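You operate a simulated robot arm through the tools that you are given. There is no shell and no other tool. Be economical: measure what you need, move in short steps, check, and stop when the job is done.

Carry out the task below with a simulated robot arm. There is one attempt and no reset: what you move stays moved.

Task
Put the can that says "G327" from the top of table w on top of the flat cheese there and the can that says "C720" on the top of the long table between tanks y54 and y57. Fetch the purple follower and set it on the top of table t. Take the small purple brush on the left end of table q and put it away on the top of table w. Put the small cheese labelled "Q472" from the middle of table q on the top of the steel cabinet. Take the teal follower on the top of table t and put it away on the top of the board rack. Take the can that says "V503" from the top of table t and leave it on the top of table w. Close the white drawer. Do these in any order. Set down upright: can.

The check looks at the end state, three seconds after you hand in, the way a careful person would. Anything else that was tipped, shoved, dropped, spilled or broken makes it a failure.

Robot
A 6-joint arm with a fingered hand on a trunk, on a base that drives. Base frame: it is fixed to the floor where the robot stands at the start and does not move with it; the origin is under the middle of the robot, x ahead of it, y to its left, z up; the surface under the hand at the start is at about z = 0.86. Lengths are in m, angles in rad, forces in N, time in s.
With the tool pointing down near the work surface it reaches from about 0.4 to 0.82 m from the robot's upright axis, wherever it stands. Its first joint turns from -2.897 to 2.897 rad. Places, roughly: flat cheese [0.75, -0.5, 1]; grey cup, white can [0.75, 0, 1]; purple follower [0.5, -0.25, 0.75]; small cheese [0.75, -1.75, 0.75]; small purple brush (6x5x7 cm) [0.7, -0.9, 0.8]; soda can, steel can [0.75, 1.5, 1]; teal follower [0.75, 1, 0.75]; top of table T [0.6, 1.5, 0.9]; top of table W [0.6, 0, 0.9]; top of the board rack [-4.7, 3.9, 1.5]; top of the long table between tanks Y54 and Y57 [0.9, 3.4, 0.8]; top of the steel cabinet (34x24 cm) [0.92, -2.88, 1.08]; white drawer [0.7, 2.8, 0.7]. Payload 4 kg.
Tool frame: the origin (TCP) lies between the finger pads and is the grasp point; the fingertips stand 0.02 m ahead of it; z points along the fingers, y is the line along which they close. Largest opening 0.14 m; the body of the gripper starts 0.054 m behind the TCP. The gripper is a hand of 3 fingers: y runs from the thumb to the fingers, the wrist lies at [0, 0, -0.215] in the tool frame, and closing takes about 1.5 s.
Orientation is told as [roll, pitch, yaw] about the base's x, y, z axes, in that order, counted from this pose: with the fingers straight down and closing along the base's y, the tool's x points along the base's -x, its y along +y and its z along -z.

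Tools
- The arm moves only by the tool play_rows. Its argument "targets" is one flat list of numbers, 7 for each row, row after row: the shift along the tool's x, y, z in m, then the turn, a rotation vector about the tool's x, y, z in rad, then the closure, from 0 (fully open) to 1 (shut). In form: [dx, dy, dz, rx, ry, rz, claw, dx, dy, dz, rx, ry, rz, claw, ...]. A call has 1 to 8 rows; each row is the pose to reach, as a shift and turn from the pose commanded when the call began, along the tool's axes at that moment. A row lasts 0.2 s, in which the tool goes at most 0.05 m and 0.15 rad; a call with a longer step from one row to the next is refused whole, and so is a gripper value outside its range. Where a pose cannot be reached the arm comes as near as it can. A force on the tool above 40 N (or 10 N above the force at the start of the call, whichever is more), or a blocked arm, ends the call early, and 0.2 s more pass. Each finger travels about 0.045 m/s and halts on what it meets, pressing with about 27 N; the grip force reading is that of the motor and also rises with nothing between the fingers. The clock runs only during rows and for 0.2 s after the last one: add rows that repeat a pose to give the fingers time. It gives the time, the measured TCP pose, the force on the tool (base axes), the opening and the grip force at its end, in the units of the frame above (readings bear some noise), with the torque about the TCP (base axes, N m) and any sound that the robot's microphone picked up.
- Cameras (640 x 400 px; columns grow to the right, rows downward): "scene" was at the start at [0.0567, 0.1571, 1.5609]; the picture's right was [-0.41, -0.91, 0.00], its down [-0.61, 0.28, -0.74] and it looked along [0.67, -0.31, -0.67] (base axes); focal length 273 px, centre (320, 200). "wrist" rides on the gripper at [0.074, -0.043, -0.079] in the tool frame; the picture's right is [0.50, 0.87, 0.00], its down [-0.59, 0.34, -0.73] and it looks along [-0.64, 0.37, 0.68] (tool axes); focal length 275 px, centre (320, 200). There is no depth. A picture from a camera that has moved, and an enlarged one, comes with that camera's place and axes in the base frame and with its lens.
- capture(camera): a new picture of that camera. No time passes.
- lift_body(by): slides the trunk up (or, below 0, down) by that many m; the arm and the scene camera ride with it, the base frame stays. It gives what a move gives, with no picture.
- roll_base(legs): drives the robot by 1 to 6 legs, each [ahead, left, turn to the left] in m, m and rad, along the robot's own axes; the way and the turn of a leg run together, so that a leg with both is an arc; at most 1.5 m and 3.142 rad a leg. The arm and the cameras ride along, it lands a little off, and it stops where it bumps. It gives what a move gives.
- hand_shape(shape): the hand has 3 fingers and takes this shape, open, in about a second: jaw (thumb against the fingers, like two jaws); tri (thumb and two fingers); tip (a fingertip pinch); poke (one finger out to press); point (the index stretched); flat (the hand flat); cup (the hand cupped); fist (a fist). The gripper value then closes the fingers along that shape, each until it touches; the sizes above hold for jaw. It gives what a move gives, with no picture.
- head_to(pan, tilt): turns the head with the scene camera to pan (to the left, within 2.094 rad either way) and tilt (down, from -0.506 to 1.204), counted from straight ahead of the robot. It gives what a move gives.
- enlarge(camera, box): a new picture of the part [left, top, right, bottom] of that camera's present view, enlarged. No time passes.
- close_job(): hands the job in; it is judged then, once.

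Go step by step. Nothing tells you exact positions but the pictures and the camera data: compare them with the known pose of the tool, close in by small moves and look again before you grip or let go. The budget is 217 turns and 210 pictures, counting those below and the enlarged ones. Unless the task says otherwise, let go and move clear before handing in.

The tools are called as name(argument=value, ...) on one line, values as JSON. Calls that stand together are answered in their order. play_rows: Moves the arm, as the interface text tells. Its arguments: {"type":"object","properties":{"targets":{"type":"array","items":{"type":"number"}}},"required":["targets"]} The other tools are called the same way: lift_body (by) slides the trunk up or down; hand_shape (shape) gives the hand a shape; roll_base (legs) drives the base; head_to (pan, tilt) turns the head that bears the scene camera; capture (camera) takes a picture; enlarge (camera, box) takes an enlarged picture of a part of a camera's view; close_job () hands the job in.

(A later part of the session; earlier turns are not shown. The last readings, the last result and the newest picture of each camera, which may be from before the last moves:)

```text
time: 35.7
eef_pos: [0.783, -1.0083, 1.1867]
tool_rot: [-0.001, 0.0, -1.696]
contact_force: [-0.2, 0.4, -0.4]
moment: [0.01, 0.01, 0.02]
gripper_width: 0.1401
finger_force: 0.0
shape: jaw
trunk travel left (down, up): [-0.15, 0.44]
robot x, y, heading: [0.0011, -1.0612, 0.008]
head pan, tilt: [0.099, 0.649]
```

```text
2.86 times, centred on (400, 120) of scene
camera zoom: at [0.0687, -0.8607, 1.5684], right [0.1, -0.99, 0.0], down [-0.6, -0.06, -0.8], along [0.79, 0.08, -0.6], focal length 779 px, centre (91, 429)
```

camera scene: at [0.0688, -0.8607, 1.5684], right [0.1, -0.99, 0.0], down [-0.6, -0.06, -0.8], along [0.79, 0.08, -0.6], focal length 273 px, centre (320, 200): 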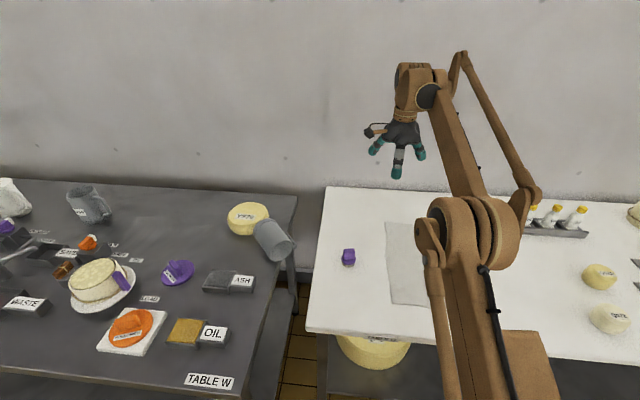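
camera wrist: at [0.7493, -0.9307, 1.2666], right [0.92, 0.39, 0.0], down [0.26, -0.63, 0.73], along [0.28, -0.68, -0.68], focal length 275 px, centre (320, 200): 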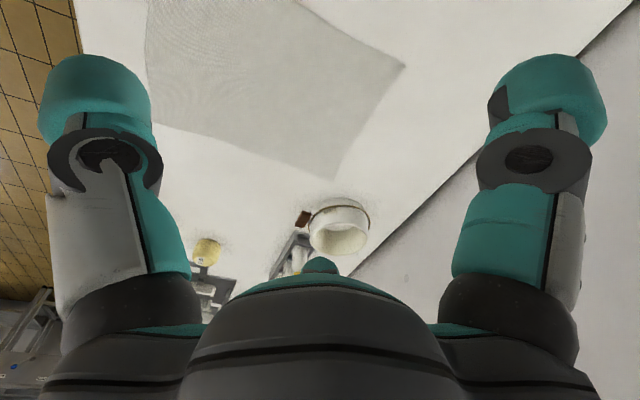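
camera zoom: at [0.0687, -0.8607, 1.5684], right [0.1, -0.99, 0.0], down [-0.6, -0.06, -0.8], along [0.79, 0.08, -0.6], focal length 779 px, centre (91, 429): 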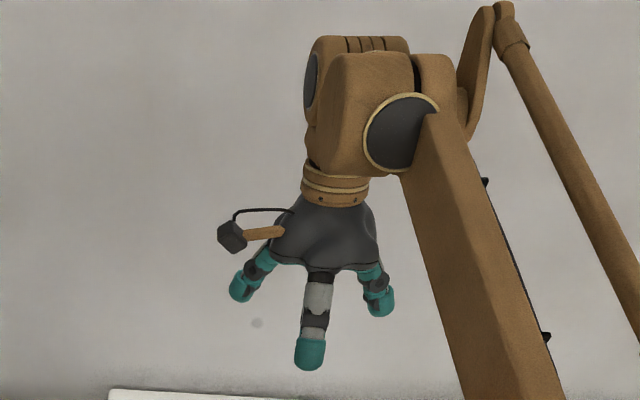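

The fingers sit as a tripod; I'll pinch the mug's upper rim wall with a horizontal hand from the mouth side, lift, and turn it upright. First, position and yaw the hand.

play_rows(targets=[0.03, -0.029, 0.004, 0, 0, -0.1, 0, 0.06, -0.059, 0.008, 0, 0, -0.2, 0, 0.09, -0.088, 0.012, 0, 0, -0.3, 0, 0.12, -0.118, 0.015, 0, 0, -0.4, 0, 0.15, -0.147, 0.019, 0, 0, -0.5, 0, 0.18, -0.176, 0.023, 0, 0, -0.6, 0, 0.21, -0.206, 0.026, 0, 0, -0.7, 0, 0.241, -0.235, 0.03, 0, 0, -0.807, 0])

capture(camera="wrist")

```text
time: 37.5
eef_pos: [0.5747, -0.7448, 1.1569]
tool_rot: [-0.001, -0.001, -0.889]
contact_force: [-0.5, 0.4, -0.6]
moment: [0.01, -0.01, 0.01]
gripper_width: 0.14
finger_force: 0.1
shape: jaw
trunk travel left (down, up): [-0.15, 0.44]
robot x, y, heading: [0.0043, -1.0613, 0.007]
head pan, tilt: [0.099, 0.649]
```

```text
169 pictures are left
camera wrist: at [0.4954, -0.7137, 1.2362], right [0.36, 0.93, 0.0], down [0.63, -0.24, 0.73], along [0.69, -0.26, -0.68], focal length 275 px, centre (320, 200)
```

wrist: 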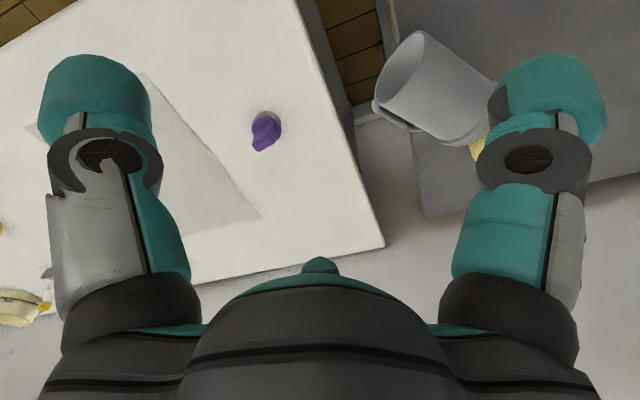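

play_rows(targets=[0, 0, 0.0, -0.145, 0, 0, 0.1, 0, 0, 0.0, -0.29, 0, 0, 0.2, 0, 0, 0.02, -0.435, 0, 0, 0.3, 0, 0.005, 0.04, -0.58, 0, 0, 0.4, 0.002, 0.01, 0.06, -0.725, 0, 0, 0.5, 0.003, 0.015, 0.08, -0.87, 0, 0, 0.5, 0.004, 0.02, 0.1, -1.015, 0, 0, 0.5, 0.005, 0.027, 0.12, -1.16, 0, 0, 0.5])

capture(camera="scene")

capture(camera="wrist")

```text
time: 39.3
eef_pos: [0.5957, -0.7207, 1.0349]
tool_rot: [1.161, 0.003, -0.893]
contact_force: [-0.1, -0.1, -0.1]
moment: [0.0, 0.0, 0.01]
gripper_width: 0.0703
finger_force: 0.0
shape: jaw
trunk travel left (down, up): [-0.15, 0.44]
robot x, y, heading: [0.0026, -1.0604, 0.007]
head pan, tilt: [0.099, 0.649]
```

```text
168 pictures are left
camera scene: at [0.0694, -0.8601, 1.5683], right [0.1, -0.99, 0.0], down [-0.6, -0.06, -0.8], along [0.79, 0.08, -0.61], focal length 273 px, centre (320, 200)
```

scene: 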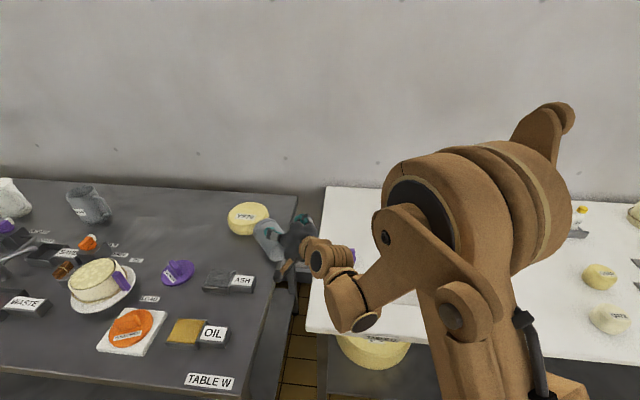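

```text
167 pictures are left
camera wrist: at [0.4795, -0.7204, 1.0284], right [-0.05, 0.61, 0.79], down [-0.05, -0.8, 0.6], along [1.0, -0.01, 0.07], focal length 275 px, centre (320, 200)
```

wrist: 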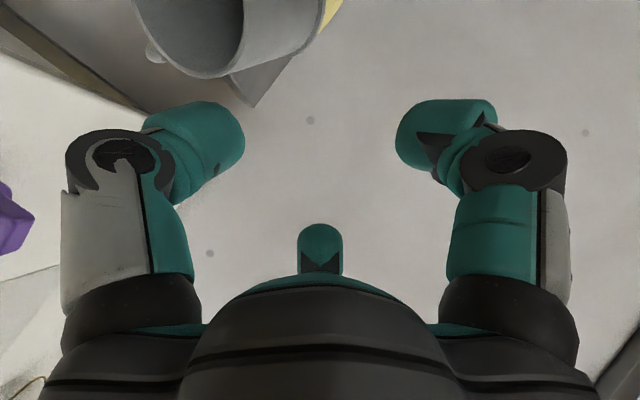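

play_rows(targets=[0, -0.02, 0.015, -0.05, 0, 0, 0.5, 0, -0.04, 0.03, -0.1, 0, 0, 0.5, 0, -0.057, 0.0445, -0.14, 0, 0, 0.5])

capture(camera="wrist")

enlarge(camera="scene", box=[210, 180, 370, 300])

```text
time: 40.1
eef_pos: [0.6175, -0.7075, 0.9702]
tool_rot: [1.298, 0.0, -0.887]
contact_force: [-0.2, 0.8, -0.3]
moment: [0.01, 0.03, 0.03]
gripper_width: 0.0701
finger_force: 0.1
shape: jaw
out of reach, approached as far as the arm can: row 3
trunk travel left (down, up): [-0.15, 0.44]
robot x, y, heading: [0.0018, -1.0596, 0.006]
head pan, tilt: [0.099, 0.649]
```

```text
166 pictures are left
camera wrist: at [0.5013, -0.7053, 0.9501], right [-0.14, 0.53, 0.83], down [-0.11, -0.84, 0.52], along [0.98, -0.02, 0.17], focal length 275 px, centre (320, 200)
```

wrist: 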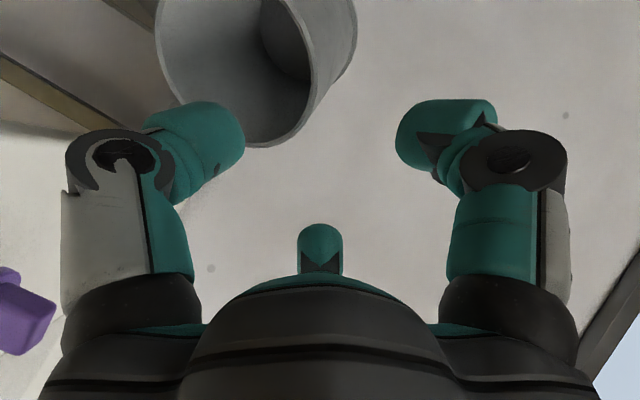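

```text
3.33 times, centred on (290, 240) of scene
camera zoom: at [0.069, -0.8602, 1.5684], right [0.1, -0.99, 0.0], down [-0.6, -0.06, -0.8], along [0.79, 0.08, -0.61], focal length 909 px, centre (420, 67)
```

zoom: 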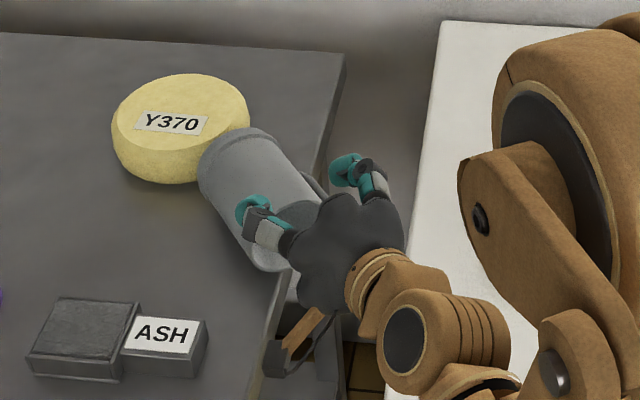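

play_rows(targets=[0, -0.001, 0.02, 0, 0, 0, 0.5, 0, -0.002, 0.04, 0, 0, 0, 0.5, 0, -0.003, 0.06, 0, 0, 0, 0.5])

capture(camera="wrist")

enlarge(camera="scene", box=[210, 180, 370, 300])

```text
time: 40.9
eef_pos: [0.6621, -0.6713, 0.9521]
tool_rot: [1.299, 0.001, -0.889]
contact_force: [0.2, -0.1, -1.1]
moment: [-0.03, 0.01, -0.01]
gripper_width: 0.0703
finger_force: 0.0
shape: jaw
trunk travel left (down, up): [-0.15, 0.44]
robot x, y, heading: [0.0062, -1.0604, 0.005]
head pan, tilt: [0.099, 0.649]
```

```text
164 pictures are left
camera wrist: at [0.5465, -0.6694, 0.9333], right [-0.13, 0.53, 0.83], down [-0.11, -0.84, 0.52], along [0.98, -0.02, 0.17], focal length 275 px, centre (320, 200)
```

wrist: 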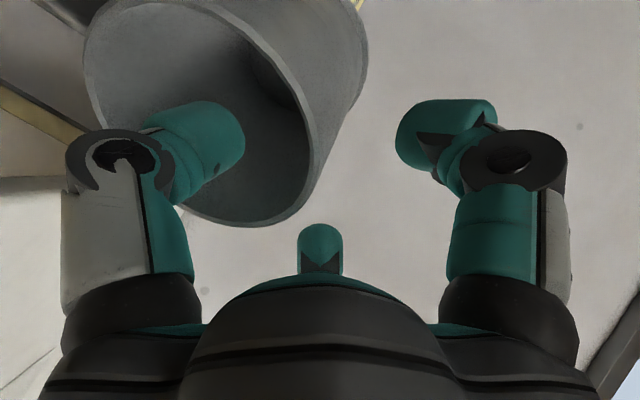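

```text
3.33 times, centred on (290, 240) of scene
camera zoom: at [0.0687, -0.8603, 1.5684], right [0.1, -0.99, 0.0], down [-0.6, -0.06, -0.8], along [0.79, 0.08, -0.6], focal length 909 px, centre (420, 67)
```

zoom: 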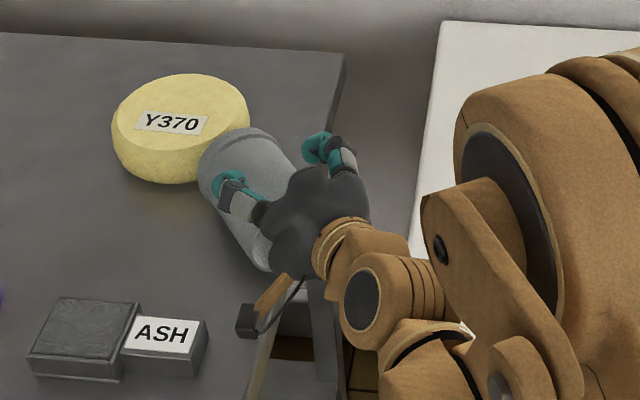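

Thumb is inside the mouth, fingers outside. A bit deeper, then close.

play_rows(targets=[0, -0.001, 0.018, 0, 0, 0, 0.5, 0, -0.001, 0.018, 0, 0, 0, 0.7, 0, -0.001, 0.018, 0, 0, 0, 0.9, 0, -0.001, 0.018, 0, 0, 0, 1, 0, -0.001, 0.018, 0, 0, 0, 1, 0, -0.001, 0.018, 0, 0, 0, 1, 0, -0.001, 0.018, 0, 0, 0, 1, 0, -0.001, 0.018, 0, 0, 0, 1])

capture(camera="wrist")

enlarge(camera="scene", box=[210, 180, 370, 300])

```text
time: 42.7
eef_pos: [0.6736, -0.6616, 0.9471]
tool_rot: [1.3, -0.001, -0.889]
contact_force: [2.9, 2.7, 11.9]
moment: [0.4, -0.21, 0.0]
gripper_width: 0.0089
finger_force: 27.3
shape: jaw
trunk travel left (down, up): [-0.15, 0.44]
robot x, y, heading: [0.0021, -1.0588, 0.009]
head pan, tilt: [0.099, 0.649]
```

```text
162 pictures are left
camera wrist: at [0.5581, -0.6593, 0.9273], right [-0.14, 0.53, 0.83], down [-0.11, -0.85, 0.52], along [0.98, -0.02, 0.17], focal length 275 px, centre (320, 200)
```

wrist: 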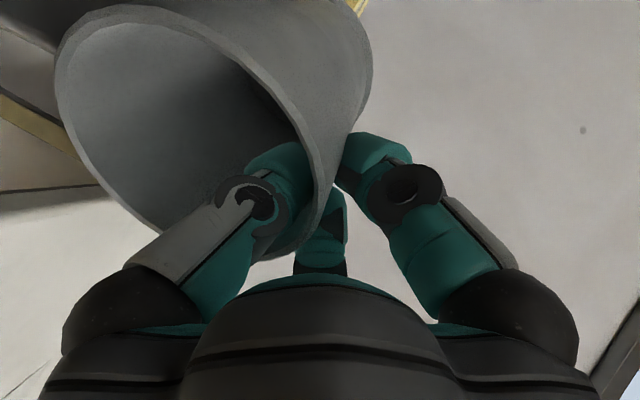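

```text
3.33 times, centred on (290, 240) of scene
camera zoom: at [0.0676, -0.8609, 1.5686], right [0.1, -0.99, 0.0], down [-0.6, -0.06, -0.8], along [0.79, 0.08, -0.6], focal length 909 px, centre (420, 67)
```

zoom: 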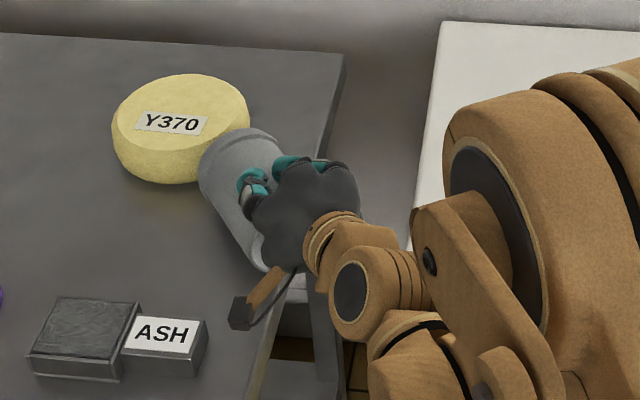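

Wall pinched. Lifting straight up.

play_rows(targets=[0, 0.0096, -0.0027, 0, 0, 0, 1, 0, 0.029, -0.008, 0, 0, 0, 1, 0, 0.0578, -0.016, 0, 0, 0, 1, 0, 0.0868, -0.024, 0, 0, 0, 1, 0, 0.116, -0.032, 0, 0, 0, 1, 0, 0.145, -0.04, 0, 0, 0, 1])

capture(camera="scene")

capture(camera="wrist")

```text
time: 44.1
eef_pos: [0.6727, -0.6601, 1.097]
tool_rot: [1.3, 0.0, -0.889]
contact_force: [-0.6, -0.5, -1.0]
moment: [-0.02, 0.02, 0.03]
gripper_width: 0.0089
finger_force: 26.4
shape: jaw
trunk travel left (down, up): [-0.15, 0.44]
robot x, y, heading: [0.001, -1.0606, 0.004]
head pan, tilt: [0.099, 0.649]
```

```text
160 pictures are left
camera scene: at [0.0681, -0.8607, 1.5685], right [0.1, -0.99, 0.0], down [-0.6, -0.06, -0.8], along [0.79, 0.08, -0.6], focal length 273 px, centre (320, 200)
```

scene: 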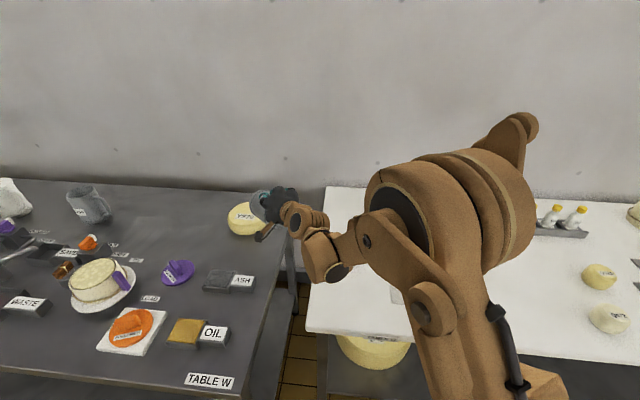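

```text
159 pictures are left
camera wrist: at [0.5578, -0.6583, 1.0774], right [-0.14, 0.53, 0.83], down [-0.11, -0.84, 0.52], along [0.98, -0.02, 0.17], focal length 275 px, centre (320, 200)
```

wrist: 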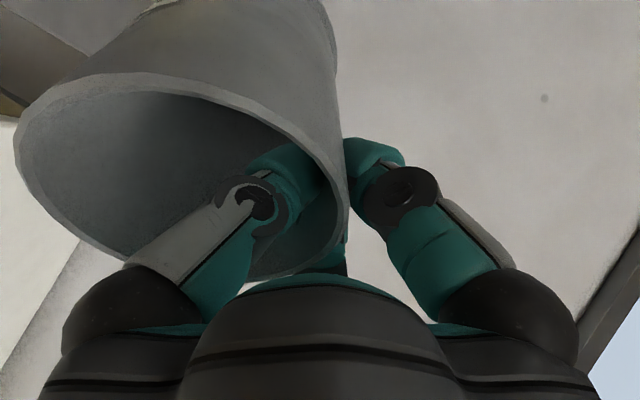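

play_rows(targets=[0, 0.01, -0.003, 0.145, 0, 0, 1, 0, 0.02, -0.006, 0.29, 0, 0, 1, 0, 0.03, -0.008, 0.435, 0, 0, 1, 0, 0.03, -0.008, 0.58, 0, 0, 1, 0, 0.03, -0.008, 0.725, 0, 0, 1, 0, 0.03, -0.008, 0.87, 0, 0, 1, 0, 0.03, -0.008, 1.015, 0, 0, 1, 0, 0.03, -0.008, 1.16, 0, 0, 1])

capture(camera="scene")

capture(camera="wrist")

```text
time: 45.9
eef_pos: [0.6755, -0.658, 1.1286]
tool_rot: [0.138, 0.0, -0.889]
contact_force: [0.2, 0.6, -0.9]
moment: [0.07, -0.02, -0.01]
gripper_width: 0.0039
finger_force: 27.1
shape: jaw
trunk travel left (down, up): [-0.15, 0.44]
robot x, y, heading: [0.0022, -1.0618, 0.004]
head pan, tilt: [0.099, 0.649]
```

```text
158 pictures are left
camera scene: at [0.0695, -0.8598, 1.5683], right [0.1, -0.99, 0.0], down [-0.6, -0.06, -0.8], along [0.79, 0.08, -0.61], focal length 273 px, centre (320, 200)
```

scene: 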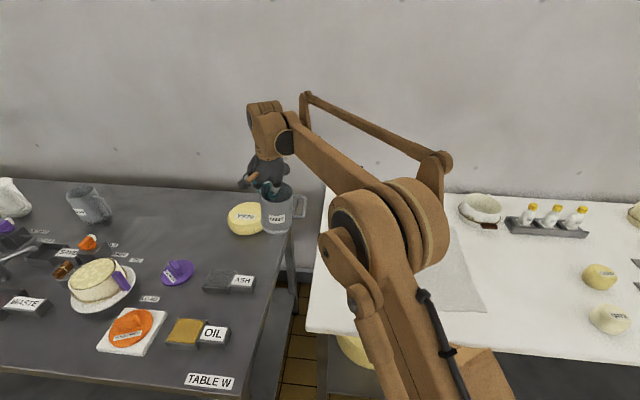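

```text
157 pictures are left
camera wrist: at [0.5869, -0.635, 1.2009], right [0.35, 0.93, 0.12], down [0.55, -0.31, 0.77], along [0.76, -0.21, -0.62], focal length 275 px, centre (320, 200)
```

wrist: 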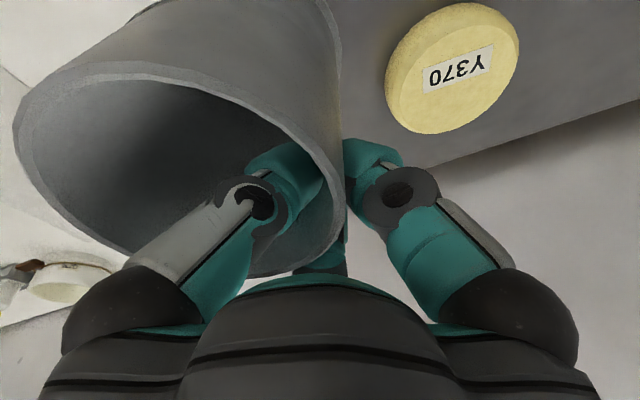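

The mug is upright in hand again and the cheese is unmoved. Zooming to judge the mug's tilt.

enlarge(camera="scene", box=[210, 160, 330, 260])

```text
4.00 times, centred on (270, 210) of scene
camera zoom: at [0.0695, -0.8598, 1.5683], right [0.1, -0.99, 0.0], down [-0.6, -0.06, -0.8], along [0.79, 0.08, -0.61], focal length 1090 px, centre (520, 160)
```

zoom: 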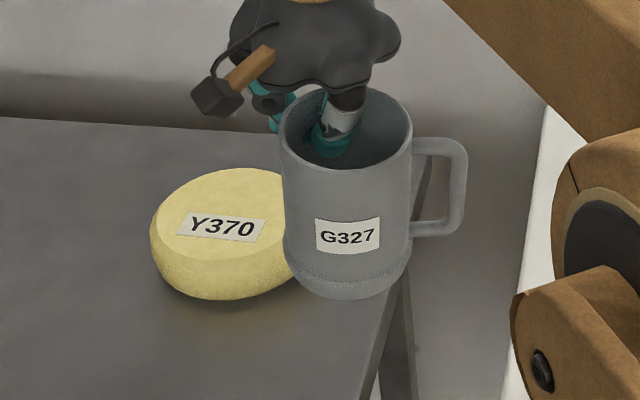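

Almost upright; finishing the last bit of tilt and raising slightly.

play_rows(targets=[0, 0.002, -0.015, 0.07, 0, 0, 1, 0, 0.004, -0.03, 0.138, 0, 0, 1])

enlarge(camera="scene", box=[210, 160, 330, 260])

```text
time: 46.5
eef_pos: [0.6745, -0.6596, 1.159]
tool_rot: [-0.001, 0.001, -0.889]
contact_force: [-0.4, -0.2, -1.9]
moment: [0.02, -0.06, 0.0]
gripper_width: 0.0038
finger_force: 27.4
shape: jaw
trunk travel left (down, up): [-0.15, 0.44]
robot x, y, heading: [0.0059, -1.0615, 0.006]
head pan, tilt: [0.099, 0.649]
```

```text
4.00 times, centred on (270, 210) of scene
camera zoom: at [0.0691, -0.8601, 1.5683], right [0.1, -0.99, 0.0], down [-0.6, -0.06, -0.8], along [0.79, 0.08, -0.61], focal length 1090 px, centre (520, 160)
```

zoom: 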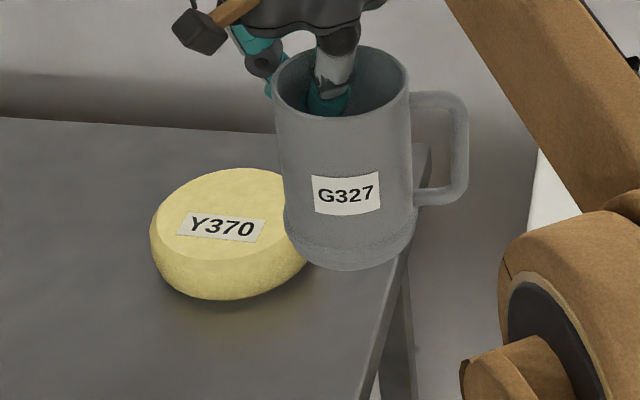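

play_rows(targets=[-0.024, -0.018, 0, 0, 0, -0.14, 1, -0.048, -0.037, 0, 0, 0, -0.28, 1, -0.072, -0.055, 0, 0, 0, -0.42, 1, -0.095, -0.073, 0, 0, 0, -0.56, 1, -0.12, -0.092, 0, 0, 0, -0.7, 1, -0.143, -0.11, 0, 0, 0, -0.84, 1, -0.167, -0.129, 0, 0, 0, -0.98, 1, -0.19, -0.147, 0, 0, 0, -1.12, 1])

capture(camera="scene")

```text
time: 48.3
eef_pos: [0.6785, -0.9012, 1.1563]
tool_rot: [0.0, 0.0, 0.234]
contact_force: [1.0, -0.3, -1.3]
moment: [0.05, 0.0, -0.02]
gripper_width: 0.0039
finger_force: 26.9
shape: jaw
trunk travel left (down, up): [-0.15, 0.44]
robot x, y, heading: [0.0032, -1.0617, 0.002]
head pan, tilt: [0.099, 0.649]
```

```text
154 pictures are left
camera scene: at [0.0686, -0.8612, 1.5685], right [0.1, -0.99, 0.0], down [-0.6, -0.06, -0.8], along [0.79, 0.08, -0.6], focal length 273 px, centre (320, 200)
```

scene: 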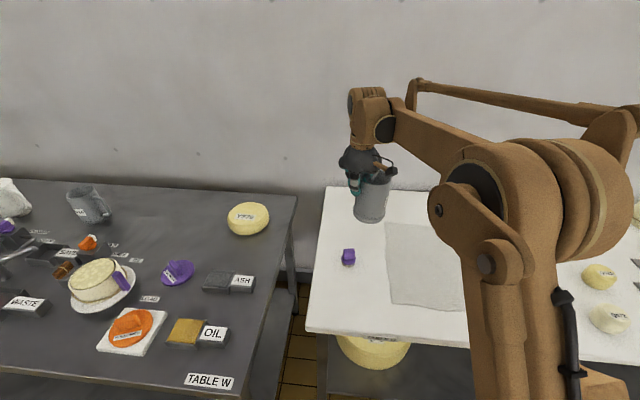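

play_rows(targets=[0, 0, 0, 0, 0, -0.145, 1, 0, 0, 0, 0, 0, -0.29, 1, 0, 0, 0, 0, 0, -0.43, 1, 0, 0, 0, 0, 0, -0.57, 1])

roll_base(legs=[[0, 0.54, 0]])

capture(camera="scene")

capture(camera="wrist")

```text
time: 49.3
eef_pos: [0.6795, -0.9001, 1.1579]
tool_rot: [0.0, -0.003, 0.804]
contact_force: [-0.5, -0.1, -1.5]
moment: [0.04, 0.05, 0.0]
gripper_width: 0.004
finger_force: 27.3
shape: jaw
trunk travel left (down, up): [-0.15, 0.44]
robot x, y, heading: [0.0001, -1.0589, 0.007]
head pan, tilt: [0.099, 0.649]
```

```text
time: 52.4
eef_pos: [0.6801, -0.368, 1.1582]
tool_rot: [-0.001, -0.002, 0.797]
contact_force: [0.3, 0.1, -1.2]
moment: [0.02, 0.06, -0.03]
gripper_width: 0.0038
finger_force: 26.8
shape: jaw
trunk travel left (down, up): [-0.15, 0.44]
robot x, y, heading: [-0.0006, -0.5258, 0.003]
head pan, tilt: [0.099, 0.649]
```

```text
153 pictures are left
camera scene: at [0.068, -0.3253, 1.5683], right [0.1, -0.99, 0.0], down [-0.6, -0.06, -0.8], along [0.79, 0.08, -0.6], focal length 273 px, centre (320, 200)
```

scene: 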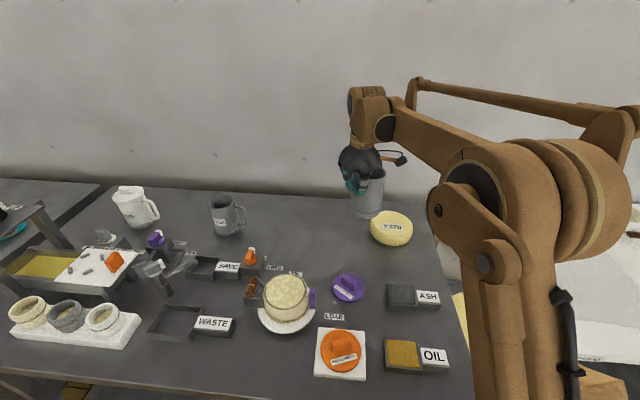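

```text
152 pictures are left
camera wrist: at [0.6575, -0.4503, 1.2369], right [-0.97, 0.25, 0.0], down [0.17, 0.66, 0.73], along [0.18, 0.71, -0.68], focal length 275 px, centre (320, 200)
```

wrist: 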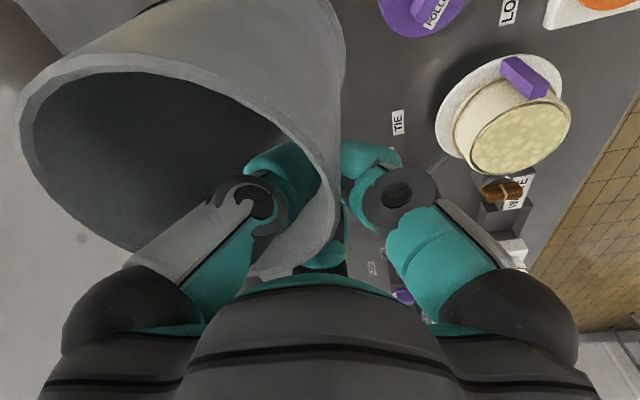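

play_rows(targets=[0.001, -0.037, 0, 0, 0, 0, 1, 0.002, -0.074, 0, 0, 0, 0, 1, 0.003, -0.111, 0, 0, 0, 0, 1, 0.0045, -0.148, 0, 0, 0, 0, 1, 0.0045, -0.148, 0.04, 0, 0, 0, 1, 0.0045, -0.148, 0.08, 0, 0, 0, 1, 0.0045, -0.148, 0.11, 0, 0, 0, 1])

enlarge(camera="scene", box=[340, 160, 460, 260])

```text
time: 54.0
eef_pos: [0.7819, -0.4739, 1.0482]
tool_rot: [0.0, -0.001, 0.797]
contact_force: [0.4, -0.4, -1.1]
moment: [0.04, 0.01, -0.01]
gripper_width: 0.0037
finger_force: 27.1
shape: jaw
trunk travel left (down, up): [-0.15, 0.44]
robot x, y, heading: [0.0025, -0.5277, 0.001]
head pan, tilt: [0.099, 0.649]
```

```text
4.00 times, centred on (400, 210) of scene
camera zoom: at [0.0684, -0.326, 1.5684], right [0.1, -0.99, 0.0], down [-0.6, -0.06, -0.8], along [0.79, 0.08, -0.61], focal length 1090 px, centre (0, 160)
```

zoom: 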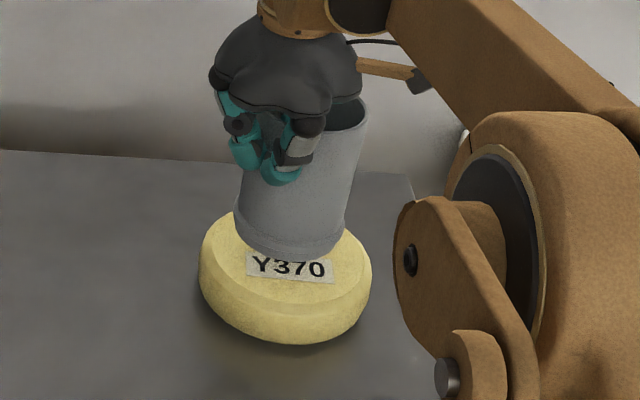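

Centred over the cheese. Lowering until contact.

play_rows(targets=[0, 0, 0.015, 0, 0, 0, 1, 0, 0, 0.025, 0, 0, 0, 1, 0, 0, 0.03, 0, 0, 0, 1])

enlarge(camera="scene", box=[340, 160, 460, 260])

```text
time: 54.8
eef_pos: [0.7822, -0.4728, 1.0179]
tool_rot: [0.0, -0.003, 0.798]
contact_force: [0.2, -0.6, -1.0]
moment: [-0.01, 0.0, -0.01]
gripper_width: 0.0038
finger_force: 27.0
shape: jaw
trunk travel left (down, up): [-0.15, 0.44]
robot x, y, heading: [0.0022, -0.5288, -0.0]
head pan, tilt: [0.099, 0.649]
```

```text
4.00 times, centred on (400, 210) of scene
camera zoom: at [0.0679, -0.326, 1.5684], right [0.1, -0.99, 0.0], down [-0.6, -0.06, -0.8], along [0.79, 0.08, -0.6], focal length 1090 px, centre (0, 160)
```

zoom: 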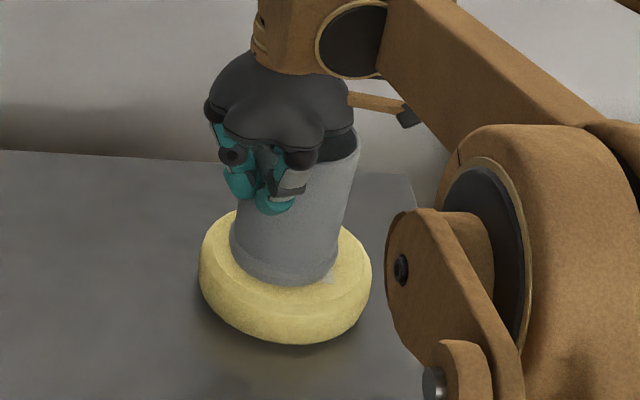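

play_rows(targets=[0, 0, 0.003, 0, 0, 0, 1, 0, 0, 0.006, 0, 0, 0, 1])

```text
time: 55.4
eef_pos: [0.7818, -0.4726, 1.0146]
tool_rot: [-0.002, -0.001, 0.796]
contact_force: [1.0, 1.7, 14.5]
moment: [-0.02, -0.08, 0.02]
gripper_width: 0.0038
finger_force: 26.8
shape: jaw
trunk travel left (down, up): [-0.15, 0.44]
robot x, y, heading: [-0.0018, -0.528, -0.0]
head pan, tilt: [0.099, 0.649]
```

Contact. Opening only halfway so the thumb doesn't push the far inner wall.

play_rows(targets=[0, 0, -0.001, 0, 0, 0, 0.9, 0, 0, -0.001, 0, 0, 0, 0.8, 0, 0, -0.001, 0, 0, 0, 0.7, 0, 0, -0.001, 0, 0, 0, 0.6, 0, 0, -0.001, 0, 0, 0, 0.6, 0, 0, -0.001, 0, 0, 0, 0.6])

capture(camera="wrist")

enlarge(camera="scene", box=[340, 160, 460, 260])

```text
time: 56.8
eef_pos: [0.7817, -0.4733, 1.0132]
tool_rot: [0.0, -0.002, 0.798]
contact_force: [-0.2, 0.4, 1.0]
moment: [-0.02, 0.01, 0.01]
gripper_width: 0.0558
finger_force: 0.0
shape: jaw
trunk travel left (down, up): [-0.15, 0.44]
robot x, y, heading: [-0.0009, -0.5312, 0.005]
head pan, tilt: [0.099, 0.649]
```

```text
149 pictures are left
camera wrist: at [0.7601, -0.5569, 1.0922], right [-0.97, 0.25, 0.0], down [0.17, 0.66, 0.74], along [0.18, 0.71, -0.68], focal length 275 px, centre (320, 200)
```

wrist: 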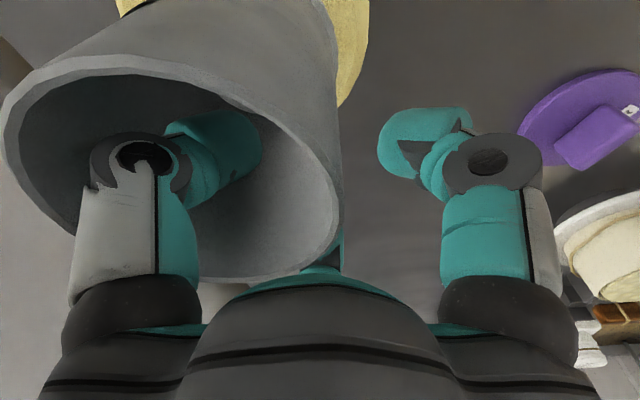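

```text
4.00 times, centred on (400, 210) of scene
camera zoom: at [0.0679, -0.326, 1.5684], right [0.1, -0.99, 0.0], down [-0.6, -0.06, -0.8], along [0.79, 0.08, -0.6], focal length 1090 px, centre (0, 160)
```

zoom: 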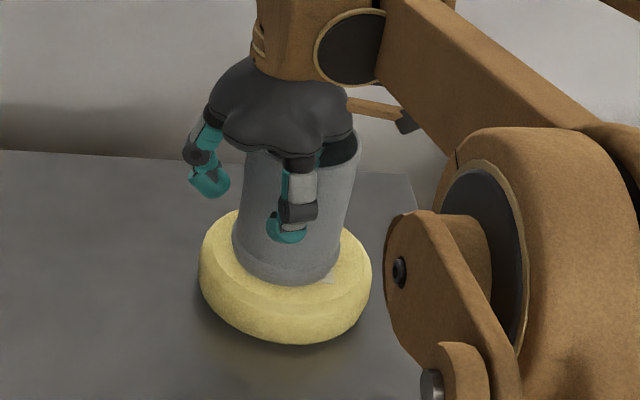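

Standing free. Straight up, no other motion.

play_rows(targets=[0, 0, -0.02, 0, 0, 0, 0.6, 0, 0, -0.05, 0, 0, 0, 0.6, 0, 0, -0.08, 0, 0, 0, 0.6, 0, 0, -0.11, 0, 0, 0, 0.6, 0, 0, -0.13, 0, 0, 0, 0.6])

enlarge(camera="scene", box=[340, 140, 460, 260])

```text
time: 58.0
eef_pos: [0.7796, -0.4734, 1.1434]
tool_rot: [0.001, -0.003, 0.797]
contact_force: [-0.1, -0.1, 0.3]
moment: [-0.01, 0.03, -0.02]
gripper_width: 0.0557
finger_force: 0.1
shape: jaw
trunk travel left (down, up): [-0.15, 0.44]
robot x, y, heading: [0.0018, -0.5258, -0.0]
head pan, tilt: [0.099, 0.649]
```

```text
3.33 times, centred on (400, 200) of scene
camera zoom: at [0.0678, -0.326, 1.5684], right [0.1, -0.99, 0.0], down [-0.6, -0.06, -0.8], along [0.79, 0.08, -0.6], focal length 909 px, centre (53, 200)
```

zoom: 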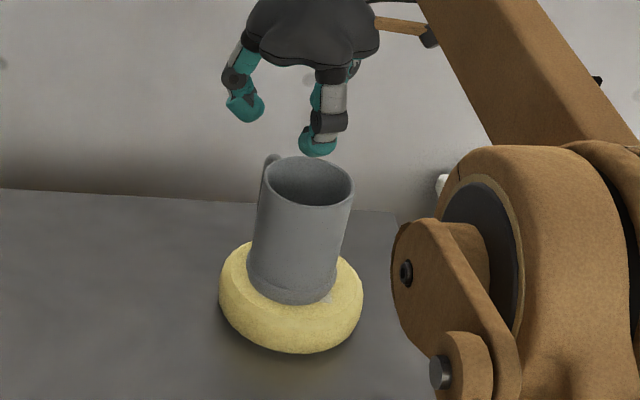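

G327 now stands on the flat cheese. Next the purple follower at about (0.56, -0.36): move the hand back toward it and look.

play_rows(targets=[0.03, 0.03, 0, 0, 0, 0.1, 0.4, 0.06, 0.06, 0, 0, 0, 0.2, 0.2, 0.09, 0.09, 0, 0, 0, 0.3, 0, 0.12, 0.12, 0, 0, 0, 0.4, 0, 0.14, 0.14, 0, 0, 0, 0.5, 0, 0.15, 0.15, 0, 0, 0, 0.6, 0, 0.15, 0.15, 0, 0, 0, 0.7, 0, 0.15, 0.15, 0, 0, 0, 0.797, 0])

capture(camera="wrist")

capture(camera="scene")

```text
time: 59.8
eef_pos: [0.5694, -0.4776, 1.1417]
tool_rot: [0.004, -0.001, -0.001]
contact_force: [-0.9, 0.2, 0.3]
moment: [-0.01, 0.01, 0.02]
gripper_width: 0.1397
finger_force: 0.0
shape: jaw
trunk travel left (down, up): [-0.15, 0.44]
robot x, y, heading: [-0.0034, -0.5236, 0.004]
head pan, tilt: [0.099, 0.649]
```

```text
146 pictures are left
camera wrist: at [0.4949, -0.52, 1.2219], right [-0.5, 0.87, 0.0], down [0.59, 0.34, 0.74], along [0.64, 0.37, -0.68], focal length 275 px, centre (320, 200)
```

wrist: 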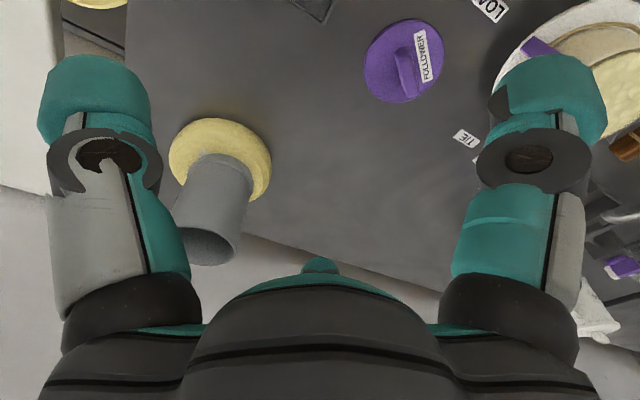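

```text
145 pictures are left
camera scene: at [0.0677, -0.326, 1.5684], right [0.1, -0.99, 0.0], down [-0.6, -0.06, -0.8], along [0.79, 0.08, -0.6], focal length 273 px, centre (320, 200)
```

scene: 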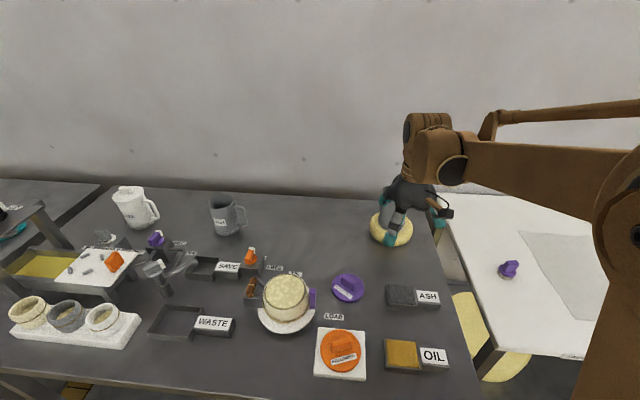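

enlarge(camera="scene", box=[300, 250, 400, 330])

enlarge(camera="wrist", box=[340, 0, 480, 110])

```text
5.00 times, centred on (350, 290) of scene
camera zoom: at [0.0677, -0.326, 1.5684], right [0.1, -0.99, 0.0], down [-0.6, -0.06, -0.8], along [0.79, 0.08, -0.6], focal length 1363 px, centre (170, -250)
```

zoom: 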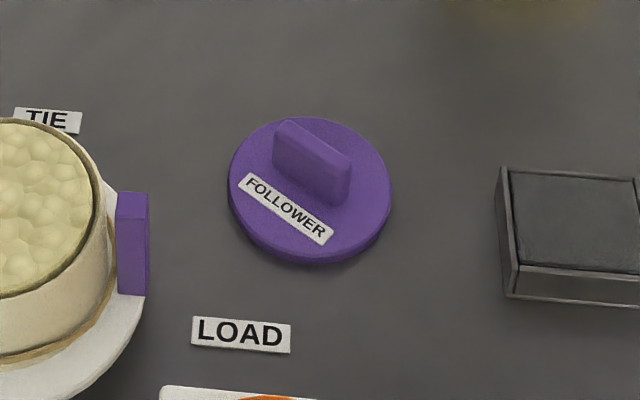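

```text
3.64 times, centred on (410, 55) of wrist
camera zoom: at [0.4949, -0.52, 1.2219], right [-0.5, 0.87, 0.0], down [0.59, 0.34, 0.74], along [0.64, 0.37, -0.68], focal length 1001 px, centre (-7, 727)
```

zoom: 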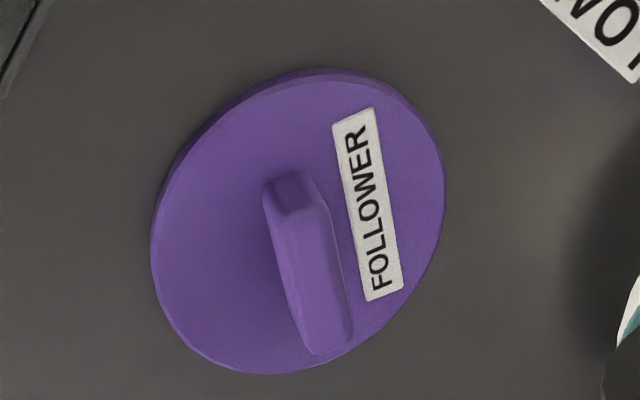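

The ridge runs along (0.6, 0.8); I'll close across it with yaw ≈ 0.93.

play_rows(targets=[0, 0.017, 0, 0, 0, -0.14, 0, 0, 0.034, 0.02, 0, 0, -0.28, 0, 0.001, 0.05, 0.04, 0, 0, -0.42, 0, 0.001, 0.067, 0.06, 0, 0, -0.56, 0, 0.002, 0.083, 0.09, 0, 0, -0.7, 0, 0.002, 0.1, 0.12, 0, 0, -0.84, 0, 0.002, 0.117, 0.15, 0, 0, -0.93, 0.1])

capture(camera="wrist")

enlarge(camera="scene", box=[270, 220, 430, 340])

```text
time: 61.4
eef_pos: [0.5684, -0.3598, 0.9916]
tool_rot: [0.001, -0.002, 0.933]
contact_force: [1.2, 0.2, 0.0]
moment: [0.01, -0.03, 0.01]
gripper_width: 0.1263
finger_force: 0.0
shape: jaw
trunk travel left (down, up): [-0.15, 0.44]
robot x, y, heading: [0.0043, -0.5282, -0.002]
head pan, tilt: [0.099, 0.649]
```

```text
142 pictures are left
camera wrist: at [0.5573, -0.4456, 1.0711], right [-0.99, 0.11, 0.0], down [0.08, 0.67, 0.73], along [0.08, 0.73, -0.68], focal length 275 px, centre (320, 200)
```

wrist: 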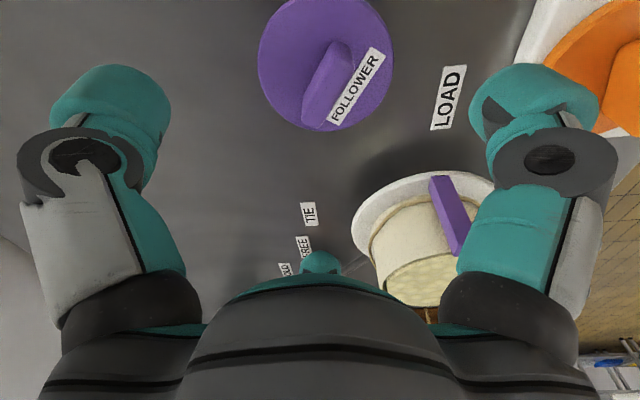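

```text
3.33 times, centred on (350, 280) of scene
camera zoom: at [0.0683, -0.3254, 1.5683], right [0.1, -0.99, 0.0], down [-0.6, -0.06, -0.8], along [0.79, 0.08, -0.61], focal length 909 px, centre (220, -67)
```

zoom: 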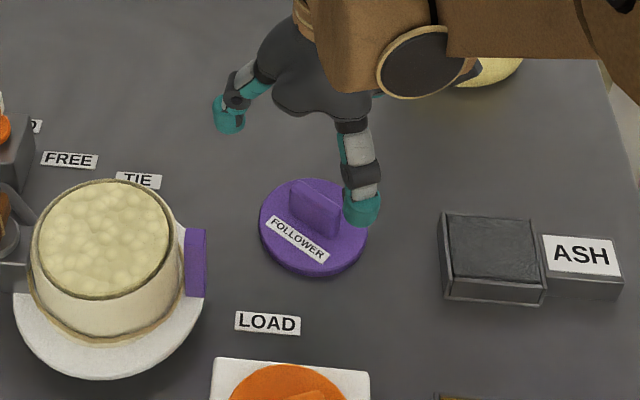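

play_rows(targets=[0.0056, 0.001, 0.03, 0, 0, -0.07, 0.2, 0.0056, 0.001, 0.06, 0, 0, -0.07, 0.4, 0.0056, 0.001, 0.08, 0, 0, -0.07, 0.4, 0.0056, 0.001, 0.087, 0, 0, -0.07, 0.4])

capture(camera="wrist")

enlarge(camera="scene", box=[270, 220, 430, 340])

```text
time: 62.4
eef_pos: [0.5647, -0.3625, 0.9057]
tool_rot: [-0.001, -0.001, 1.004]
contact_force: [0.2, 0.0, -0.2]
moment: [0.0, -0.02, -0.01]
gripper_width: 0.0847
finger_force: 0.0
shape: jaw
trunk travel left (down, up): [-0.15, 0.44]
robot x, y, heading: [-0.0027, -0.5198, -0.001]
head pan, tilt: [0.099, 0.649]
```

```text
140 pictures are left
camera wrist: at [0.5591, -0.4488, 0.9851], right [-1.0, 0.05, 0.0], down [0.03, 0.68, 0.74], along [0.03, 0.73, -0.68], focal length 275 px, centre (320, 200)
```

wrist: 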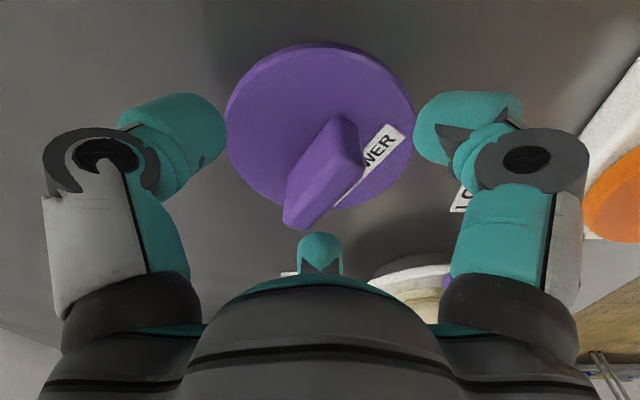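

```text
3.33 times, centred on (350, 280) of scene
camera zoom: at [0.0678, -0.3259, 1.5684], right [0.1, -0.99, 0.0], down [-0.6, -0.06, -0.8], along [0.79, 0.08, -0.6], focal length 909 px, centre (220, -67)
```

zoom: 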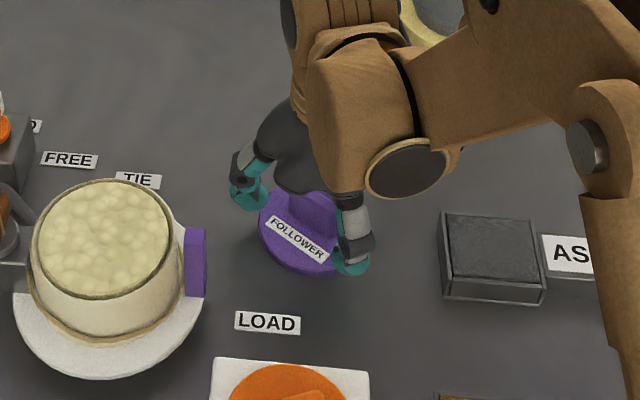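

play_rows(targets=[0, 0, 0, 0, 0, 0, 0.6, 0, 0, 0, 0, 0, 0, 0.8, 0, 0, 0, 0, 0, 0, 1, 0, 0, 0, 0, 0, 0, 1, 0, 0, 0, 0, 0, 0, 1, 0, 0, 0, 0, 0, 0, 1])

capture(camera="wrist")

```text
time: 63.8
eef_pos: [0.5627, -0.3626, 0.9057]
tool_rot: [0.002, -0.002, 1.001]
contact_force: [0.0, 0.2, 0.4]
moment: [-0.05, -0.07, 0.03]
gripper_width: 0.0209
finger_force: 26.5
shape: jaw
trunk travel left (down, up): [-0.15, 0.44]
robot x, y, heading: [0.0023, -0.5191, 0.006]
head pan, tilt: [0.099, 0.649]
```

```text
138 pictures are left
camera wrist: at [0.559, -0.4488, 0.9853], right [-1.0, 0.05, 0.0], down [0.03, 0.68, 0.74], along [0.04, 0.73, -0.68], focal length 275 px, centre (320, 200)
```

wrist: 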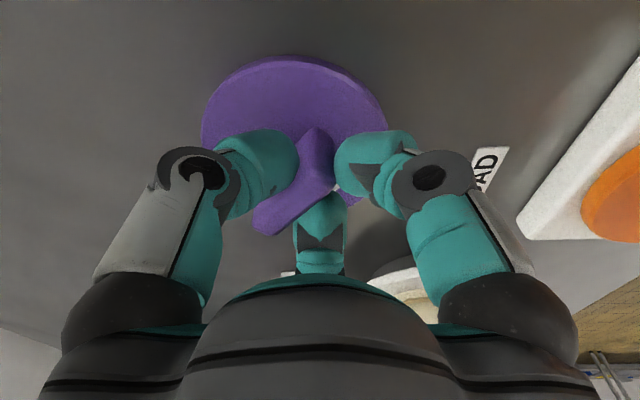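

Ridge gripped (2.1 cm). Lift and check it comes along.

play_rows(targets=[0, 0, -0.02, 0, 0, 0, 1, 0, 0, -0.06, 0, 0, 0, 1, 0, 0, -0.11, 0, 0, 0, 1, 0, 0, -0.16, 0, 0, 0, 1, 0, 0, -0.21, 0, 0, 0, 1, 0, 0, -0.26, 0, 0, 0, 1])

capture(camera="wrist")

capture(camera="scene")

```text
time: 65.2
eef_pos: [0.5626, -0.3615, 1.1657]
tool_rot: [-0.003, -0.003, 1.0]
contact_force: [0.5, 0.9, -1.1]
moment: [-0.04, -0.02, 0.0]
gripper_width: 0.0209
finger_force: 27.0
shape: jaw
trunk travel left (down, up): [-0.15, 0.44]
robot x, y, heading: [0.0019, -0.5275, 0.0]
head pan, tilt: [0.099, 0.649]
```

```text
137 pictures are left
camera wrist: at [0.5582, -0.4482, 1.2453], right [-1.0, 0.05, 0.0], down [0.03, 0.68, 0.74], along [0.04, 0.73, -0.68], focal length 275 px, centre (320, 200)
```

wrist: 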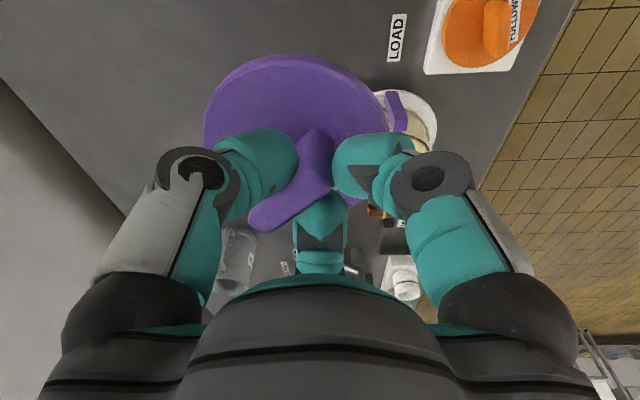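

```text
136 pictures are left
camera scene: at [0.0671, -0.3261, 1.5685], right [0.1, -0.99, 0.0], down [-0.6, -0.06, -0.8], along [0.79, 0.08, -0.6], focal length 273 px, centre (320, 200)
```

scene: 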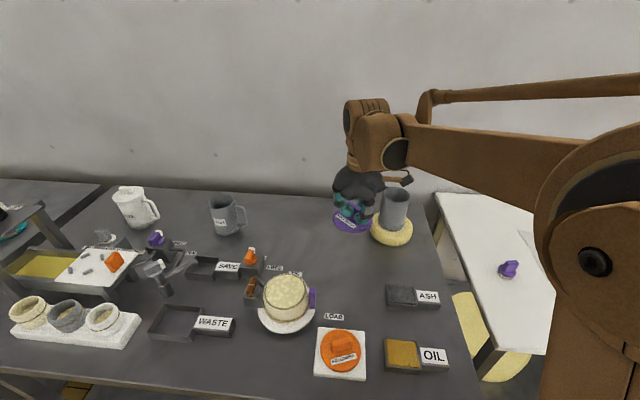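

Carrying the follower. Raise a bit more, then drive left toward table t.

play_rows(targets=[0.02, 0.02, -0.03, 0, 0, 0, 1, 0.04, 0.04, -0.06, 0, 0, 0, 1, 0.05, 0.05, -0.09, 0, 0, 0, 1])

roll_base(legs=[[0, 1.5, 0]])

head_to(pan=0.3, tilt=0.65)

capture(camera="scene")

```text
time: 66.0
eef_pos: [0.4953, -0.3779, 1.256]
tool_rot: [-0.002, -0.003, 0.999]
contact_force: [-0.5, -0.8, -1.9]
moment: [0.04, 0.03, -0.03]
gripper_width: 0.0207
finger_force: 27.0
shape: jaw
trunk travel left (down, up): [-0.15, 0.44]
robot x, y, heading: [-0.0002, -0.5274, 0.002]
head pan, tilt: [0.099, 0.649]
```

```text
time: 73.5
eef_pos: [0.5222, 1.1245, 1.2546]
tool_rot: [0.0, -0.002, 0.97]
contact_force: [-0.6, -1.0, -1.3]
moment: [-0.03, 0.02, 0.0]
gripper_width: 0.0209
finger_force: 26.8
shape: jaw
trunk travel left (down, up): [-0.15, 0.44]
robot x, y, heading: [0.0243, 0.9935, -0.03]
head pan, tilt: [0.099, 0.649]
```

```text
time: 74.3
eef_pos: [0.5216, 1.1242, 1.2548]
tool_rot: [0.0, -0.001, 0.971]
contact_force: [-0.2, 0.0, -1.0]
moment: [0.0, 0.01, 0.03]
gripper_width: 0.0208
finger_force: 26.8
shape: jaw
trunk travel left (down, up): [-0.15, 0.44]
robot x, y, heading: [0.0207, 0.9923, -0.027]
head pan, tilt: [0.3, 0.649]
```

```text
135 pictures are left
camera scene: at [0.0931, 1.2068, 1.5684], right [0.27, -0.96, 0.0], down [-0.58, -0.16, -0.8], along [0.77, 0.21, -0.6], focal length 273 px, centre (320, 200)
```

scene: 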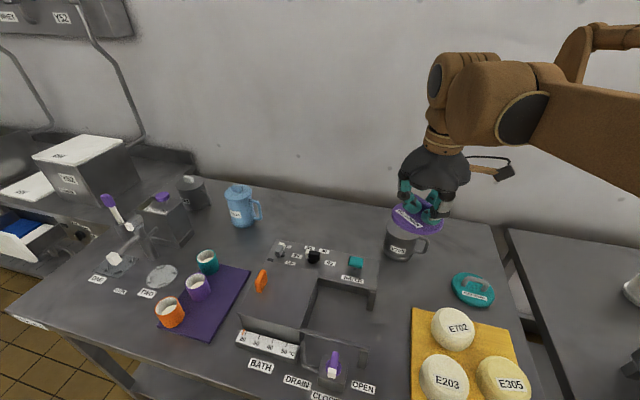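

enlarge(camera="scene", box=[160, 160, 280, 250])

enlarge(camera="scene", box=[340, 180, 540, 320])

```text
4.44 times, centred on (220, 205) of scene
camera zoom: at [0.0931, 1.2068, 1.5684], right [0.27, -0.96, 0.0], down [-0.58, -0.16, -0.8], along [0.77, 0.21, -0.6], focal length 1211 px, centre (764, 178)
```

zoom: 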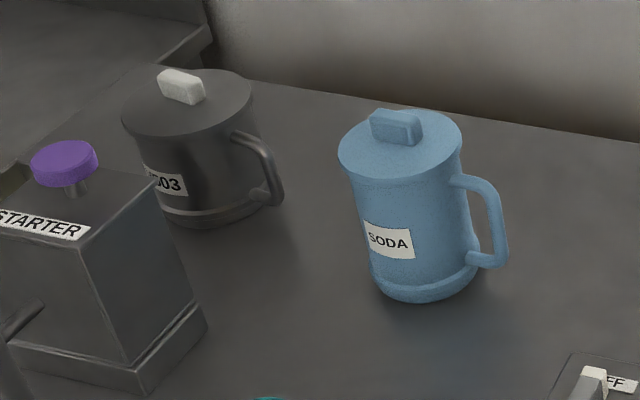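

```text
2.86 times, centred on (440, 250) of scene
camera zoom: at [0.0931, 1.2068, 1.5684], right [0.27, -0.96, 0.0], down [-0.58, -0.16, -0.8], along [0.77, 0.21, -0.6], focal length 779 px, centre (-23, 57)
```

zoom: 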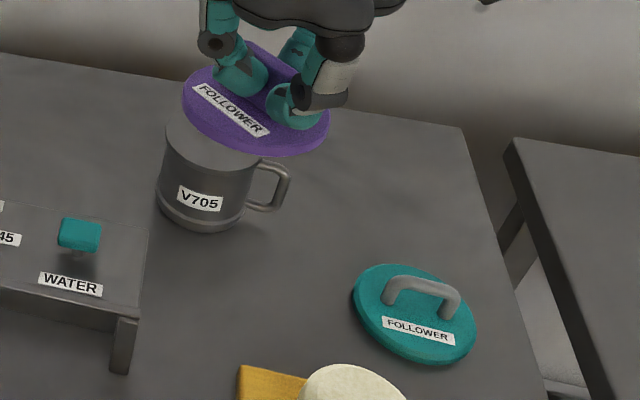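

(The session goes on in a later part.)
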